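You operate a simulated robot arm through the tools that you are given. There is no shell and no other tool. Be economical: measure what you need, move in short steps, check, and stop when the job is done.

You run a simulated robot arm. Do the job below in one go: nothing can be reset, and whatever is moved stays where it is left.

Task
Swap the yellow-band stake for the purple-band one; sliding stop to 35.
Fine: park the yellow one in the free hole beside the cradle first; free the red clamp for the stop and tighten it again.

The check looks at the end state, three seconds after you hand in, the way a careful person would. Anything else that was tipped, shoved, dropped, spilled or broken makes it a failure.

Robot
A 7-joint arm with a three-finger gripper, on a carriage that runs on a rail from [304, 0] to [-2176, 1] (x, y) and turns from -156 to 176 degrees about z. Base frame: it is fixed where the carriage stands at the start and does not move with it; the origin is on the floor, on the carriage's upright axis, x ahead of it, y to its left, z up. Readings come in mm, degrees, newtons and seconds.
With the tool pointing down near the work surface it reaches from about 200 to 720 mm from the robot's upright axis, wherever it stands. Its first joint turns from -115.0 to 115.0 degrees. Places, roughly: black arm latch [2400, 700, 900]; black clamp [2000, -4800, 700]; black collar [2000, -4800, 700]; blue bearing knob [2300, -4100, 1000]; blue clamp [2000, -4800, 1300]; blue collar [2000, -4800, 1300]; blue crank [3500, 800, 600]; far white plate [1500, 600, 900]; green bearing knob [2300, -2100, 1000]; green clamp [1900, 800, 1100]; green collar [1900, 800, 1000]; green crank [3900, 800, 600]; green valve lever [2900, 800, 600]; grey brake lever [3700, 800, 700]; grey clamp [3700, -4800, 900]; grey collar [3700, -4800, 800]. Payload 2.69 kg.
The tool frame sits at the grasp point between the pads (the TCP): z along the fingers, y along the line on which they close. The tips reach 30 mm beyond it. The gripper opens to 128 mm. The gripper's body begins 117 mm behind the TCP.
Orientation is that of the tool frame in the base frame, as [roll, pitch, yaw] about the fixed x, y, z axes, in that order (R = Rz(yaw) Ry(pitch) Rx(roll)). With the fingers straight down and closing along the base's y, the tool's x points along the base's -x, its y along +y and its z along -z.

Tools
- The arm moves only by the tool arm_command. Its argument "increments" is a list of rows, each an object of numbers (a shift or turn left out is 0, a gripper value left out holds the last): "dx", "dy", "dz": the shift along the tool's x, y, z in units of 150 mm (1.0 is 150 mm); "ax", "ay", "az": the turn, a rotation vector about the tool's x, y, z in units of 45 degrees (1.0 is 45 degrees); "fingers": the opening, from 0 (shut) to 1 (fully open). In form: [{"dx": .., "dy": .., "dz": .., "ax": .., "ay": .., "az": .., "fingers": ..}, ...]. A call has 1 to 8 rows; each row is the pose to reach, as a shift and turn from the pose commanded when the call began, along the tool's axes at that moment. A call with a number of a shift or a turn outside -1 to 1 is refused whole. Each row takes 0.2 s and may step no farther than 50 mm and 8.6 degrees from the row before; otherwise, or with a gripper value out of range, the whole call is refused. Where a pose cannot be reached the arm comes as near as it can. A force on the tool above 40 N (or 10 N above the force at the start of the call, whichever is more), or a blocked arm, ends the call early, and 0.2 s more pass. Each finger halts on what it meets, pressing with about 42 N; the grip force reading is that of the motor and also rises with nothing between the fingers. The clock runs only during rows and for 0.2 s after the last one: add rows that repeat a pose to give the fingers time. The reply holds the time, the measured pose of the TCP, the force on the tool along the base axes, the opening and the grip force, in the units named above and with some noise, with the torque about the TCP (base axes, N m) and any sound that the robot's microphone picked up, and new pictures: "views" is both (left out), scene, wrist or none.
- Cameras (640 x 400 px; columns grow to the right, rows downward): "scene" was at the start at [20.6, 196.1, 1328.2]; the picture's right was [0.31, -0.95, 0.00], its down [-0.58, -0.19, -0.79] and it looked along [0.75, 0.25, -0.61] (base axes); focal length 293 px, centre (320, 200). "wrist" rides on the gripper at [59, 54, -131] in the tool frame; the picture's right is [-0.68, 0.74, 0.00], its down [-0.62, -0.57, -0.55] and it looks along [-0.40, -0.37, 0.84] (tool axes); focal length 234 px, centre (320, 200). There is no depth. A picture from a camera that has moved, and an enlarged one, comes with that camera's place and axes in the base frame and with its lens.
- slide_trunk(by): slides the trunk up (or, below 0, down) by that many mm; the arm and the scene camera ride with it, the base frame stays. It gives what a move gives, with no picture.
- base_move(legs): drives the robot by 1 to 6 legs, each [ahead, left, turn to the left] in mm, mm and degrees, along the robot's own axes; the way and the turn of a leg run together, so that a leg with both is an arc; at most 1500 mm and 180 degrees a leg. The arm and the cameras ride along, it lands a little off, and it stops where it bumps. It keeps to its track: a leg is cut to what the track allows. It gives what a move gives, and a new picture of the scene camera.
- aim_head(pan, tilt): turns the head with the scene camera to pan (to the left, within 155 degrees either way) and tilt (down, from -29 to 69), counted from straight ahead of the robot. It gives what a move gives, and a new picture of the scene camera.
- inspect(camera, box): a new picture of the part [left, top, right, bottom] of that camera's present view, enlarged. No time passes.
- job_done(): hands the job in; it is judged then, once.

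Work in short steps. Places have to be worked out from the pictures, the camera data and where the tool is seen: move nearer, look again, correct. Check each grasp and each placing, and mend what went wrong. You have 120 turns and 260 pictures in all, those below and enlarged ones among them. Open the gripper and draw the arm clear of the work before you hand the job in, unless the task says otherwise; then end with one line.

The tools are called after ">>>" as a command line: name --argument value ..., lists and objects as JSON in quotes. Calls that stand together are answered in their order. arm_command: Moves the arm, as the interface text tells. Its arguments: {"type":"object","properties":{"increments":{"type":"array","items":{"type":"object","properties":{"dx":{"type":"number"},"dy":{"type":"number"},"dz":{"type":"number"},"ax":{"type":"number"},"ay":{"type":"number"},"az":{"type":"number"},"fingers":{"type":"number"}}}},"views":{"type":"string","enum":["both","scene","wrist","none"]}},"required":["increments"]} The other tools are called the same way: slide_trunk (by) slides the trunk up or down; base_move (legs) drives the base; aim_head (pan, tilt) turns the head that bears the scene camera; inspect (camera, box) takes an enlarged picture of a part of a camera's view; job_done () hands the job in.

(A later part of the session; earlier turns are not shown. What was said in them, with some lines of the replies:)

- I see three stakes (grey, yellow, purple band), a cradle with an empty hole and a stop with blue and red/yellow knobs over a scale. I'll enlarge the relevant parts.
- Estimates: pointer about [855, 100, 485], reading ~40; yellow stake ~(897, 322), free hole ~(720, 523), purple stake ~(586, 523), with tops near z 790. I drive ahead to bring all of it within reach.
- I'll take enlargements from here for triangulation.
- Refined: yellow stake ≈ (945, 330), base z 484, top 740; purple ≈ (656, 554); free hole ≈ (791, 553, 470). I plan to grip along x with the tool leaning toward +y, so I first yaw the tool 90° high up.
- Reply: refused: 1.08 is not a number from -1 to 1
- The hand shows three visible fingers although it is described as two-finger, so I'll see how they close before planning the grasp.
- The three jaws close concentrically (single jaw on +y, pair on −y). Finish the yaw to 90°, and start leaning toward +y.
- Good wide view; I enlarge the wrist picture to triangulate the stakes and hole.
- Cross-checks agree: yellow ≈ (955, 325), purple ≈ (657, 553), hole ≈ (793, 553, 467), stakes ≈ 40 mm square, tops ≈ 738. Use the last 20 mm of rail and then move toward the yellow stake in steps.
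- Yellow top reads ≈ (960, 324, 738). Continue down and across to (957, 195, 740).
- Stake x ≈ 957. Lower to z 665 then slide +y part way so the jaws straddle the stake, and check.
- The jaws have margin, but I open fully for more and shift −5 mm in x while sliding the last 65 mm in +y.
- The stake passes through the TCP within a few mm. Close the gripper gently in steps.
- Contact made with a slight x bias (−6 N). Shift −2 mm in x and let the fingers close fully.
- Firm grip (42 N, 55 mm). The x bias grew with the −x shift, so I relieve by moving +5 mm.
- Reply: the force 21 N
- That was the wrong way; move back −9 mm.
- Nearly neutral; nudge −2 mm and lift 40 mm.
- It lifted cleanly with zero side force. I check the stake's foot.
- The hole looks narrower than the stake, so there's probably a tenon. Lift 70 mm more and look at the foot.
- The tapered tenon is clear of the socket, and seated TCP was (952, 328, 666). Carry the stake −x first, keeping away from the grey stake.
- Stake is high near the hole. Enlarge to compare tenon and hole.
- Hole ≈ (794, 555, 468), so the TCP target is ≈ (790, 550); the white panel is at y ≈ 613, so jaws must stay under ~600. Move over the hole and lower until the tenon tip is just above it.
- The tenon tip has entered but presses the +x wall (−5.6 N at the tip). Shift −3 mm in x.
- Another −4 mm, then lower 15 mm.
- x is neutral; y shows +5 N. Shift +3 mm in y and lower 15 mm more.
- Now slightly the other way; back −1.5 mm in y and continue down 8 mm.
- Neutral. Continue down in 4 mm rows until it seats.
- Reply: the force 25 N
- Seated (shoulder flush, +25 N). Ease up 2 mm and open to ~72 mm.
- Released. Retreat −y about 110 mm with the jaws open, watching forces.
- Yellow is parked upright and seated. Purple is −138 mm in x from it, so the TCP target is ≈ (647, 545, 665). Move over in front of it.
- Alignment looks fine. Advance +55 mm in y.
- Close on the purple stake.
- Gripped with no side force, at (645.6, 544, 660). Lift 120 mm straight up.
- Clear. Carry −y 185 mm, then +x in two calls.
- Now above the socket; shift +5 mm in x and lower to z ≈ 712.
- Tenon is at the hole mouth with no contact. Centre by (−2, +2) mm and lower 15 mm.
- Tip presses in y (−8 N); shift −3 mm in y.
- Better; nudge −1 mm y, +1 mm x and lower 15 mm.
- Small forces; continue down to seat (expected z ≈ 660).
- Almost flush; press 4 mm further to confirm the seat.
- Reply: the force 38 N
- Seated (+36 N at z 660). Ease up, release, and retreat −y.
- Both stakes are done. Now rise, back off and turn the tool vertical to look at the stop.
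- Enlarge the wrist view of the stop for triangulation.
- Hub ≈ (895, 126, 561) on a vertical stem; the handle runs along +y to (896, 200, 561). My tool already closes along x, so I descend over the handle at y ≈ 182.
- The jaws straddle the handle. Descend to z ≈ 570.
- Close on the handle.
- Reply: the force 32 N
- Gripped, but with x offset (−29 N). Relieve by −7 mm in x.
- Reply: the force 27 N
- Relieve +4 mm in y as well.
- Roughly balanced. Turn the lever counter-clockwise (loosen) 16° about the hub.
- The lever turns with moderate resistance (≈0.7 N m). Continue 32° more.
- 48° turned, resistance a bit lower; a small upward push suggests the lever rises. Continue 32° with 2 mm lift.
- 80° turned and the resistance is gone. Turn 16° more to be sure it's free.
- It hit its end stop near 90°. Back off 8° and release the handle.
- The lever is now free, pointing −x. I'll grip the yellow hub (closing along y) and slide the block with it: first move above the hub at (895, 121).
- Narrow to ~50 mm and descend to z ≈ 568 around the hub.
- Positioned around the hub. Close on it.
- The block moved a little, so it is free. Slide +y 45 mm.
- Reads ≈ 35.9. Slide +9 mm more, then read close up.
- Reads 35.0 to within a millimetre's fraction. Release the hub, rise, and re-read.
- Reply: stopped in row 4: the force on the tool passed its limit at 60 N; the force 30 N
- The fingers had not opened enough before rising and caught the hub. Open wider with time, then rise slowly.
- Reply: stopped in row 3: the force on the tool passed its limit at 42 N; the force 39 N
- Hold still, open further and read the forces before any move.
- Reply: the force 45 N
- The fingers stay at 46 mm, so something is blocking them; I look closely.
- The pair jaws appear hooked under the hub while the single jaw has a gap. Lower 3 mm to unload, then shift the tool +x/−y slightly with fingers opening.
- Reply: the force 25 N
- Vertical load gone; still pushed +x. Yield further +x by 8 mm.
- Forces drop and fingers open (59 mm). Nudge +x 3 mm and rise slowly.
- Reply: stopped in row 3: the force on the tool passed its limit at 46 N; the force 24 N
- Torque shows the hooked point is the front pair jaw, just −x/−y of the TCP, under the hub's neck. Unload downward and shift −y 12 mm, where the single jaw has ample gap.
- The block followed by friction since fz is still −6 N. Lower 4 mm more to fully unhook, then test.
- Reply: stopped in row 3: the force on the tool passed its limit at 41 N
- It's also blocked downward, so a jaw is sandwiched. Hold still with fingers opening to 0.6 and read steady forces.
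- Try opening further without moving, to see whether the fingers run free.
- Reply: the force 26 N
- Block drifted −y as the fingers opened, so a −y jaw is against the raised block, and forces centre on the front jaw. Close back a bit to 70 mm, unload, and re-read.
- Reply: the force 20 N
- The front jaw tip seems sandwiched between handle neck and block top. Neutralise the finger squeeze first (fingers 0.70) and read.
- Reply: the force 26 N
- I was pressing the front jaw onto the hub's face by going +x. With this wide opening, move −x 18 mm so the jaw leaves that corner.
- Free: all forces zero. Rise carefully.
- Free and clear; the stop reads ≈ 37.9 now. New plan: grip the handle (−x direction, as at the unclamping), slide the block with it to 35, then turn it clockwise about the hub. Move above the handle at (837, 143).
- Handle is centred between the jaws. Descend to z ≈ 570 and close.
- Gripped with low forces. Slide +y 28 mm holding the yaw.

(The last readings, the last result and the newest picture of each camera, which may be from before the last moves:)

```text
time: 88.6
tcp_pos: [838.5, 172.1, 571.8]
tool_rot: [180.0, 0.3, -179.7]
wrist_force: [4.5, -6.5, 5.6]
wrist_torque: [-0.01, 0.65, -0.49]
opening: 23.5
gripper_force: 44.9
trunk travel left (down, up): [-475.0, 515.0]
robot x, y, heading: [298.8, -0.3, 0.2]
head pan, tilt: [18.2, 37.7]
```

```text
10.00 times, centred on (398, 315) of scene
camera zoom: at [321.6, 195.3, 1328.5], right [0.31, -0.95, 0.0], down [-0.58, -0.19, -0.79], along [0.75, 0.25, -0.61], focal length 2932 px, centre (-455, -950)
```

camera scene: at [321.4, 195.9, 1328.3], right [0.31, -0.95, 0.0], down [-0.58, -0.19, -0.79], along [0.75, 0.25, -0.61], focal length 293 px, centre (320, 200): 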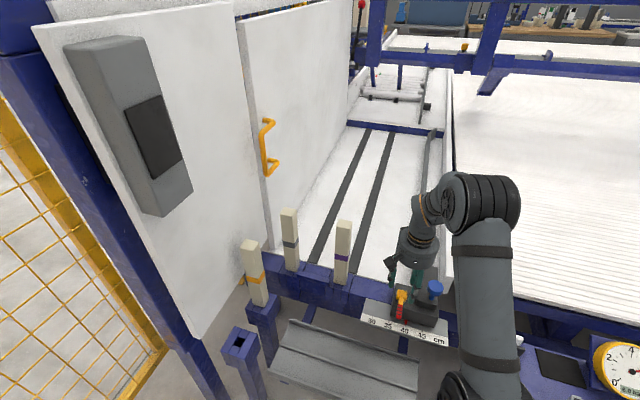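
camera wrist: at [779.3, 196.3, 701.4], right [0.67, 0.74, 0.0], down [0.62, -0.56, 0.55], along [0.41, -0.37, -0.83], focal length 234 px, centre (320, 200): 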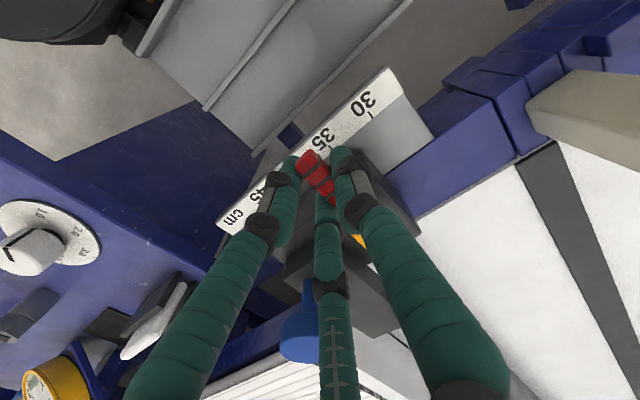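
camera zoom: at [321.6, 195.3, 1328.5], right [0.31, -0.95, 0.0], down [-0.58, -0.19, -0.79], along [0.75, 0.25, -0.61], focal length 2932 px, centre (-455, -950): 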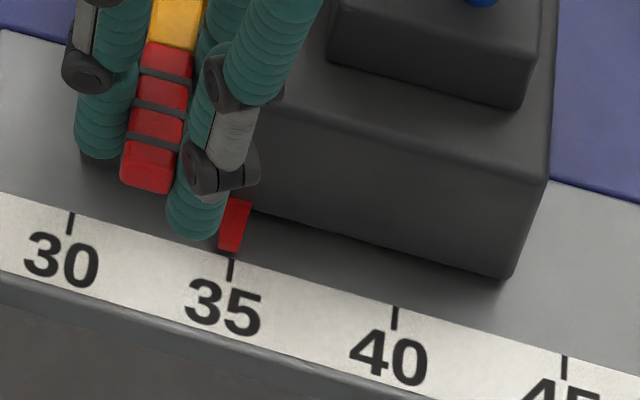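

Reads ≈ 34.9. Shift −1 mm while starting the clockwise turn: 16° about the hub, then read.

>>> arm_command --increments '[{"dy": -0.007}, {"dx": 0.002, "dy": 0.02, "az": 0.089}, {"dx": 0.003, "dy": 0.046, "az": 0.178}, {"dx": 0.001, "dy": 0.073, "az": 0.267}, {"dx": -0.002, "dy": 0.1, "az": 0.356}, {"dx": -0.002, "dy": 0.1, "az": 0.356}]' --views "none"

>>> inspect --camera "scene" --box '[375, 295, 420, 335]'

```text
time: 90.0
tcp_pos: [839.6, 187.7, 571.2]
tool_rot: [179.8, 0.3, 164.3]
wrist_force: [11.5, -5.4, 5.2]
wrist_torque: [-0.22, -1.07, -0.12]
opening: 23.4
gripper_force: 45.2
trunk travel left (down, up): [-475.0, 515.0]
robot x, y, heading: [297.0, 1.5, 0.1]
head pan, tilt: [18.2, 37.7]
```

```text
10.00 times, centred on (398, 315) of scene
camera zoom: at [322.0, 195.4, 1328.3], right [0.31, -0.95, 0.0], down [-0.58, -0.19, -0.79], along [0.75, 0.25, -0.61], focal length 2932 px, centre (-455, -950)
```

zoom: 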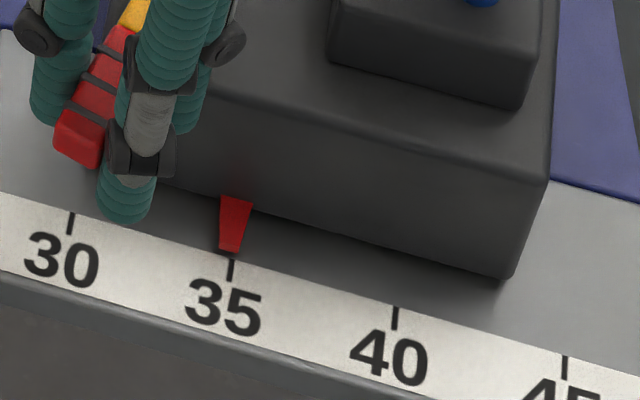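

Reads ≈ 34.92; correct ~1 mm toward 40 and relieve x by 2 mm while turning 24° further.

>>> arm_command --increments '[{"dx": -0.015, "dy": -0.004}, {"dx": -0.012, "dy": 0.049, "az": 0.178}, {"dx": -0.017, "dy": 0.103, "az": 0.356}, {"dx": -0.029, "dy": 0.155, "az": 0.533}, {"dx": -0.029, "dy": 0.155, "az": 0.533}]' --views "none"

>>> inspect --camera "scene" --box '[375, 295, 420, 335]'

```text
time: 91.2
tcp_pos: [847.5, 207.9, 572.5]
tool_rot: [179.7, 0.3, 140.2]
wrist_force: [7.8, -5.5, 12.8]
wrist_torque: [-0.36, -0.42, -0.04]
opening: 23.3
gripper_force: 45.3
trunk travel left (down, up): [-475.0, 515.0]
robot x, y, heading: [299.3, 0.7, 0.1]
head pan, tilt: [18.2, 37.7]
```

```text
10.00 times, centred on (398, 315) of scene
camera zoom: at [320.8, 194.9, 1328.5], right [0.31, -0.95, 0.0], down [-0.58, -0.19, -0.79], along [0.75, 0.25, -0.61], focal length 2932 px, centre (-455, -950)
```

zoom: 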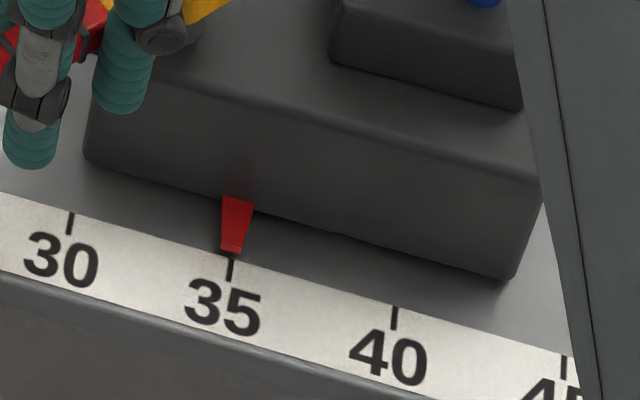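

Reads 34.97. Continue 32° clockwise, where the clamp should start to bite.

>>> arm_command --increments '[{"dx": -0.004, "dy": 0.055, "az": 0.178, "dz": -0.003}, {"dx": -0.009, "dy": 0.109, "az": 0.356, "dz": -0.006}, {"dx": -0.021, "dy": 0.161, "az": 0.533, "dz": -0.006}, {"dx": -0.04, "dy": 0.21, "az": 0.711, "dz": -0.006}, {"dx": -0.04, "dy": 0.21, "az": 0.711, "dz": -0.006}]' --views "none"

>>> inspect --camera "scene" --box '[375, 295, 420, 335]'

```text
time: 92.4
tcp_pos: [871.6, 229.1, 571.7]
tool_rot: [179.9, 0.1, 108.3]
wrist_force: [-2.2, -6.0, -2.1]
wrist_torque: [-0.33, -0.14, -0.23]
opening: 23.8
gripper_force: 44.6
trunk travel left (down, up): [-475.0, 515.0]
robot x, y, heading: [302.1, 1.1, -0.0]
head pan, tilt: [18.2, 37.7]
```

```text
10.00 times, centred on (398, 315) of scene
camera zoom: at [321.5, 195.5, 1328.2], right [0.31, -0.95, 0.0], down [-0.58, -0.19, -0.79], along [0.75, 0.25, -0.61], focal length 2932 px, centre (-455, -950)
```

zoom: 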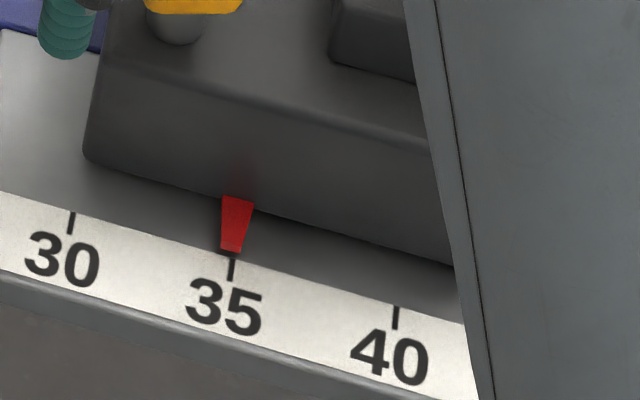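

34.98 and holding. Turn the last ~20° to tighten, watching torque.

>>> arm_command --increments '[{"dx": 0.003, "dy": 0.027, "az": 0.09}, {"dx": 0.003, "dy": 0.053, "az": 0.178}, {"dx": 0.001, "dy": 0.08, "az": 0.267}, {"dx": -0.002, "dy": 0.107, "az": 0.356}, {"dx": -0.007, "dy": 0.133, "az": 0.444}, {"dx": -0.007, "dy": 0.133, "az": 0.444}]' --views "none"

>>> inspect --camera "scene" --box '[350, 250, 430, 335]'

```text
time: 93.8
tcp_pos: [888.0, 231.3, 572.9]
tool_rot: [180.0, 0.3, 88.9]
wrist_force: [-22.8, -17.2, -21.7]
wrist_torque: [-0.38, -3.38, 2.94]
opening: 23.5
gripper_force: 44.7
trunk travel left (down, up): [-475.0, 515.0]
robot x, y, heading: [303.1, -1.9, -0.2]
head pan, tilt: [18.2, 37.7]
```

```text
4.71 times, centred on (390, 292) of scene
camera zoom: at [321.2, 195.6, 1328.2], right [0.31, -0.95, 0.0], down [-0.58, -0.19, -0.79], along [0.75, 0.25, -0.61], focal length 1380 px, centre (-9, -235)
```

zoom: 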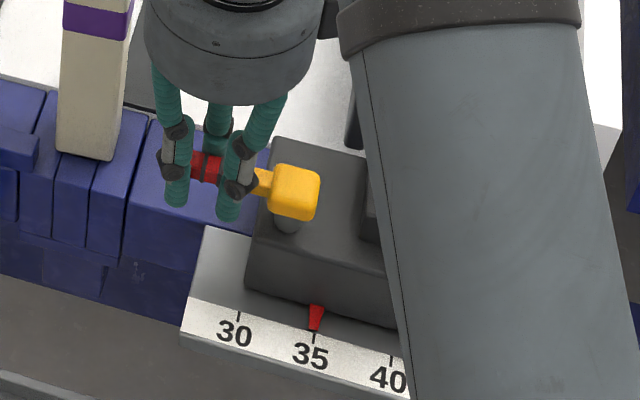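

High torque (≈3 N m), handle back along +y: tight. But the gripper is near the purple stake, so I check that clearance before releasing.

>>> inspect --camera "scene" --box '[310, 180, 430, 300]'

>>> inspect --camera "wrist" --box '[0, 0, 640, 400]'

```text
3.33 times, centred on (370, 240) of scene
camera zoom: at [321.2, 195.6, 1328.2], right [0.31, -0.95, 0.0], down [-0.58, -0.19, -0.79], along [0.75, 0.25, -0.61], focal length 977 px, centre (153, 67)
```

zoom: 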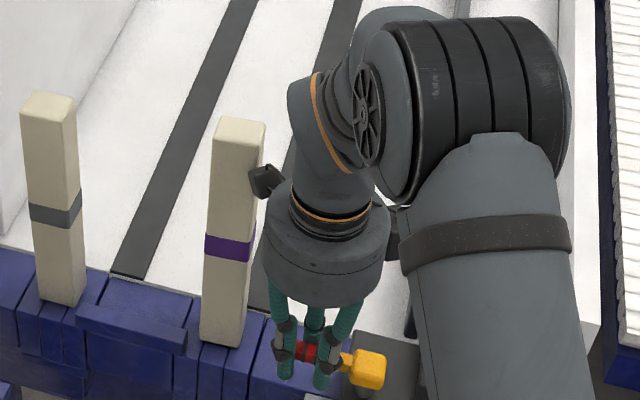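

```text
1.00 times, centred on (320, 200) of wrist (not enlarged: the box is as wide or as high as the picture)
camera zoom: at [943.8, 290.3, 701.4], right [0.72, -0.69, 0.0], down [-0.58, -0.6, 0.55], along [-0.38, -0.4, -0.83], focal length 234 px, centre (320, 200)
```

zoom: 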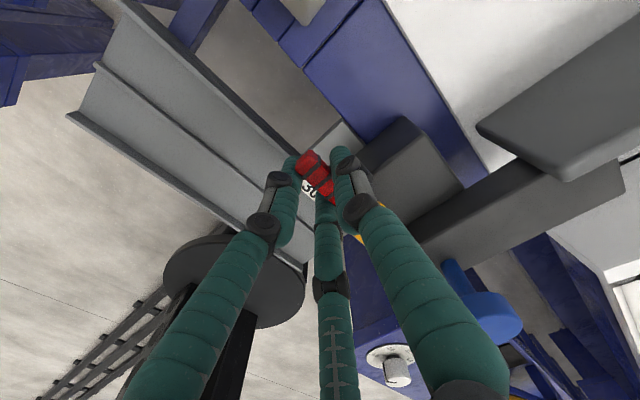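

The wrist camera box is right beside the stake. Release the handle while shifting 5 mm away (−y).

>>> arm_command --increments '[{"dx": -0.015, "fingers": 0.3}, {"dx": -0.035, "dy": -0.015, "fingers": 0.42}, {"dx": -0.045, "dy": -0.02, "fingers": 0.45}, {"dx": -0.045, "dy": -0.02, "fingers": 0.45}, {"dx": -0.045, "dy": -0.02, "fingers": 0.45}]' --views "wrist"

>>> inspect --camera "scene" --box '[320, 200, 430, 310]'

```text
time: 95.0
tcp_pos: [889.0, 226.8, 572.3]
tool_rot: [179.5, 0.0, 88.3]
wrist_force: [-2.5, -1.7, 1.0]
wrist_torque: [0.22, -0.34, 0.09]
opening: 57.6
gripper_force: 0.1
trunk travel left (down, up): [-475.0, 515.0]
robot x, y, heading: [301.9, -1.0, -0.0]
head pan, tilt: [18.2, 37.7]
camera wrist: at [943.8, 283.6, 702.6], right [0.72, -0.7, 0.0], down [-0.59, -0.6, 0.54], along [-0.38, -0.39, -0.84], focal length 234 px, centre (320, 200)
```

wrist: 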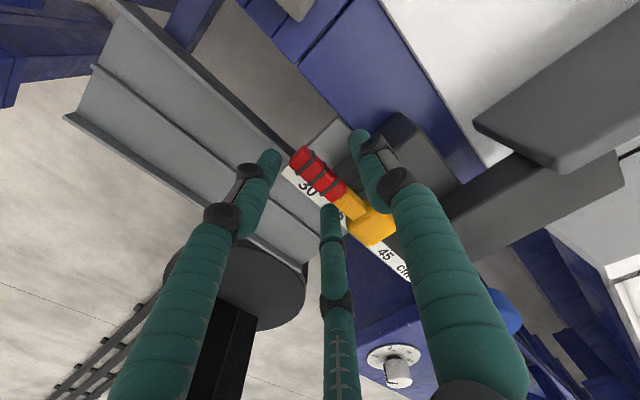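

```text
3.64 times, centred on (375, 255) of scene
camera zoom: at [321.2, 195.8, 1328.3], right [0.31, -0.95, 0.0], down [-0.58, -0.19, -0.79], along [0.75, 0.25, -0.61], focal length 1066 px, centre (120, 0)
```

zoom: 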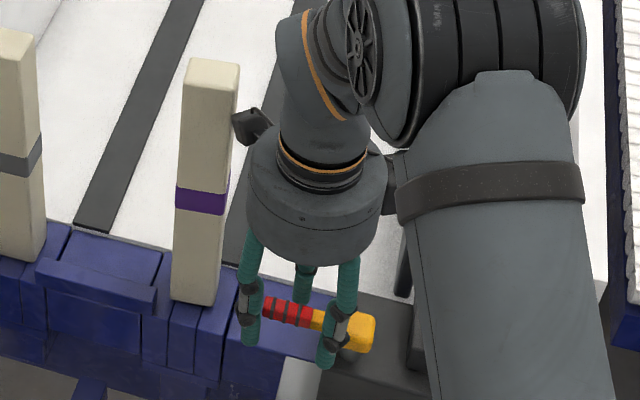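

Released with no load. Rise slowly.

>>> arm_command --increments '[{"dz": -0.03, "dx": -0.01}, {"dz": -0.08, "dx": -0.02}, {"dz": -0.2, "dx": -0.05}, {"dz": -0.45, "dx": -0.1}, {"dz": -0.7, "dx": -0.15}, {"dz": -0.95, "dx": -0.2}, {"dz": -0.95, "dx": -0.2}]'

>>> inspect --camera "scene" --box '[360, 265, 430, 335]'

```text
time: 96.6
tcp_pos: [887.8, 200.3, 715.8]
tool_rot: [179.7, 0.0, 88.4]
wrist_force: [0.2, 0.0, -0.3]
wrist_torque: [0.03, -0.02, 0.01]
opening: 57.7
gripper_force: 0.0
trunk travel left (down, up): [-475.0, 515.0]
robot x, y, heading: [299.6, 1.5, -0.0]
head pan, tilt: [18.2, 37.7]
camera scene: at [321.5, 195.8, 1328.3], right [0.31, -0.95, 0.0], down [-0.58, -0.19, -0.79], along [0.75, 0.25, -0.61], focal length 293 px, centre (320, 200)
camera wrist: at [942.1, 256.6, 845.8], right [0.72, -0.7, 0.0], down [-0.59, -0.6, 0.55], along [-0.38, -0.39, -0.84], focal length 234 px, centre (320, 200)
```

scene: 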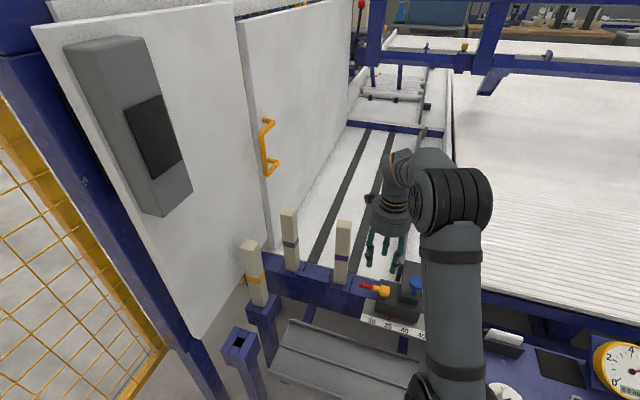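
wrist: 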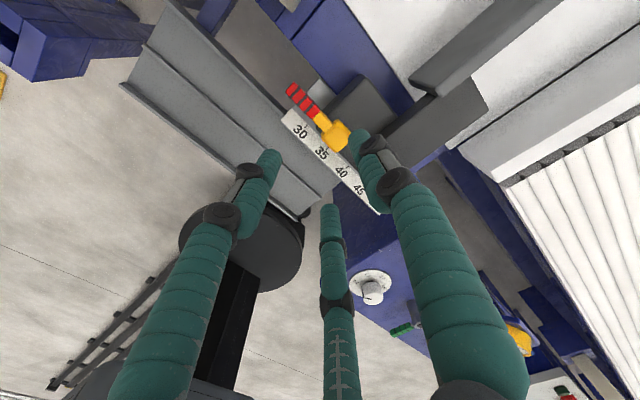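

```text
5.71 times, centred on (395, 300) of scene
camera zoom: at [321.5, 195.8, 1328.3], right [0.31, -0.95, 0.0], down [-0.58, -0.19, -0.79], along [0.75, 0.25, -0.61], focal length 1675 px, centre (-109, -371)
```

zoom: 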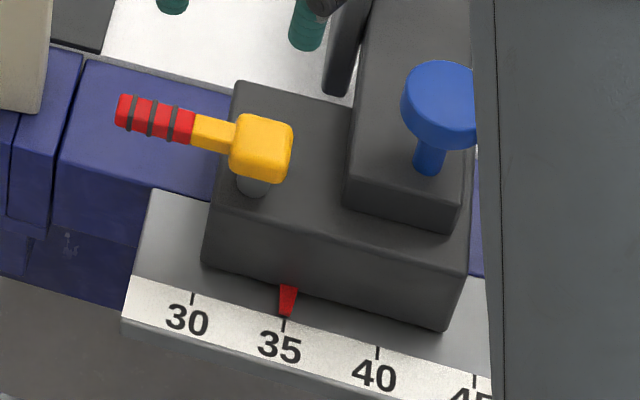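

Back away the arm and zoom on pointer, stakes.

>>> arm_command --increments '[{"dz": -0.25, "dy": -0.1}, {"dz": -0.5, "dy": -0.3}, {"dz": -0.75, "dy": -0.5}, {"dz": -0.9, "dy": -0.7}, {"dz": -0.9, "dy": -0.7, "fingers": 1}]' --views "scene"

>>> inspect --camera "scene" --box '[375, 305, 420, 335]'

>>> inspect --camera "scene" --box '[210, 190, 370, 350]'

```text
time: 97.8
tcp_pos: [781.2, 200.5, 846.9]
tool_rot: [179.6, 0.0, 88.4]
wrist_force: [-0.8, -0.1, 0.1]
wrist_torque: [0.0, -0.01, 0.02]
opening: 84.9
gripper_force: 0.0
trunk travel left (down, up): [-475.0, 515.0]
robot x, y, heading: [298.4, -1.5, -0.2]
head pan, tilt: [18.2, 37.7]
camera scene: at [321.5, 196.0, 1328.2], right [0.31, -0.95, 0.0], down [-0.58, -0.19, -0.79], along [0.75, 0.25, -0.61], focal length 293 px, centre (320, 200)
```

scene: 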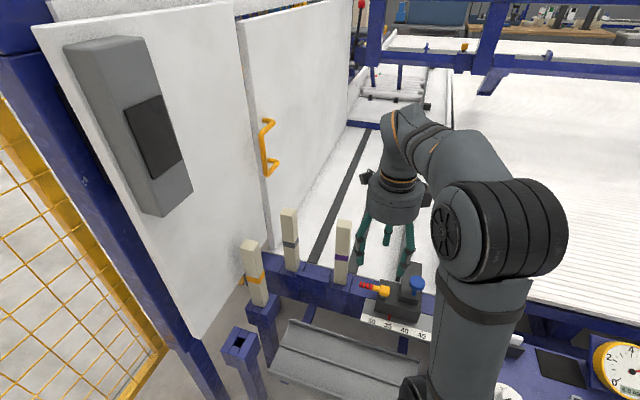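

```text
13.33 times, centred on (398, 320) of scene
camera zoom: at [321.5, 196.0, 1328.2], right [0.31, -0.95, 0.0], down [-0.58, -0.19, -0.79], along [0.75, 0.25, -0.61], focal length 3909 px, centre (-713, -1400)
```

zoom: 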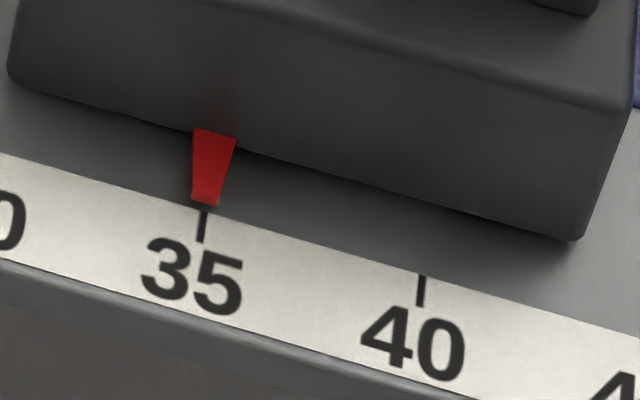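

```text
2.50 times, centred on (290, 270) of scene
camera zoom: at [321.5, 196.0, 1328.2], right [0.31, -0.95, 0.0], down [-0.58, -0.19, -0.79], along [0.75, 0.25, -0.61], focal length 733 px, centre (395, 25)
```

zoom: 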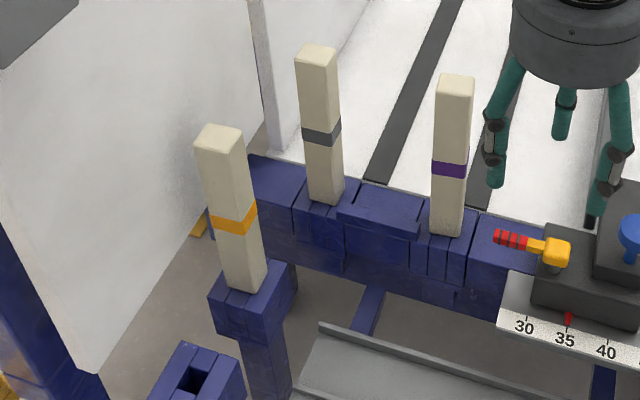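

The stop reads 35.0 with the red lever back at its tightened position. Purple is seated in the bed socket and yellow is parked upright in what was the free hole. The arm is clear, so I hand in.

>>> job_done

```text
The job is handed in.
```

The purple-band stake is seated in the yellow one's place, the yellow one is parked in the free hole, and the stop is at 35 with the red clamp tightened again; I handed the job in, but no check result came back.
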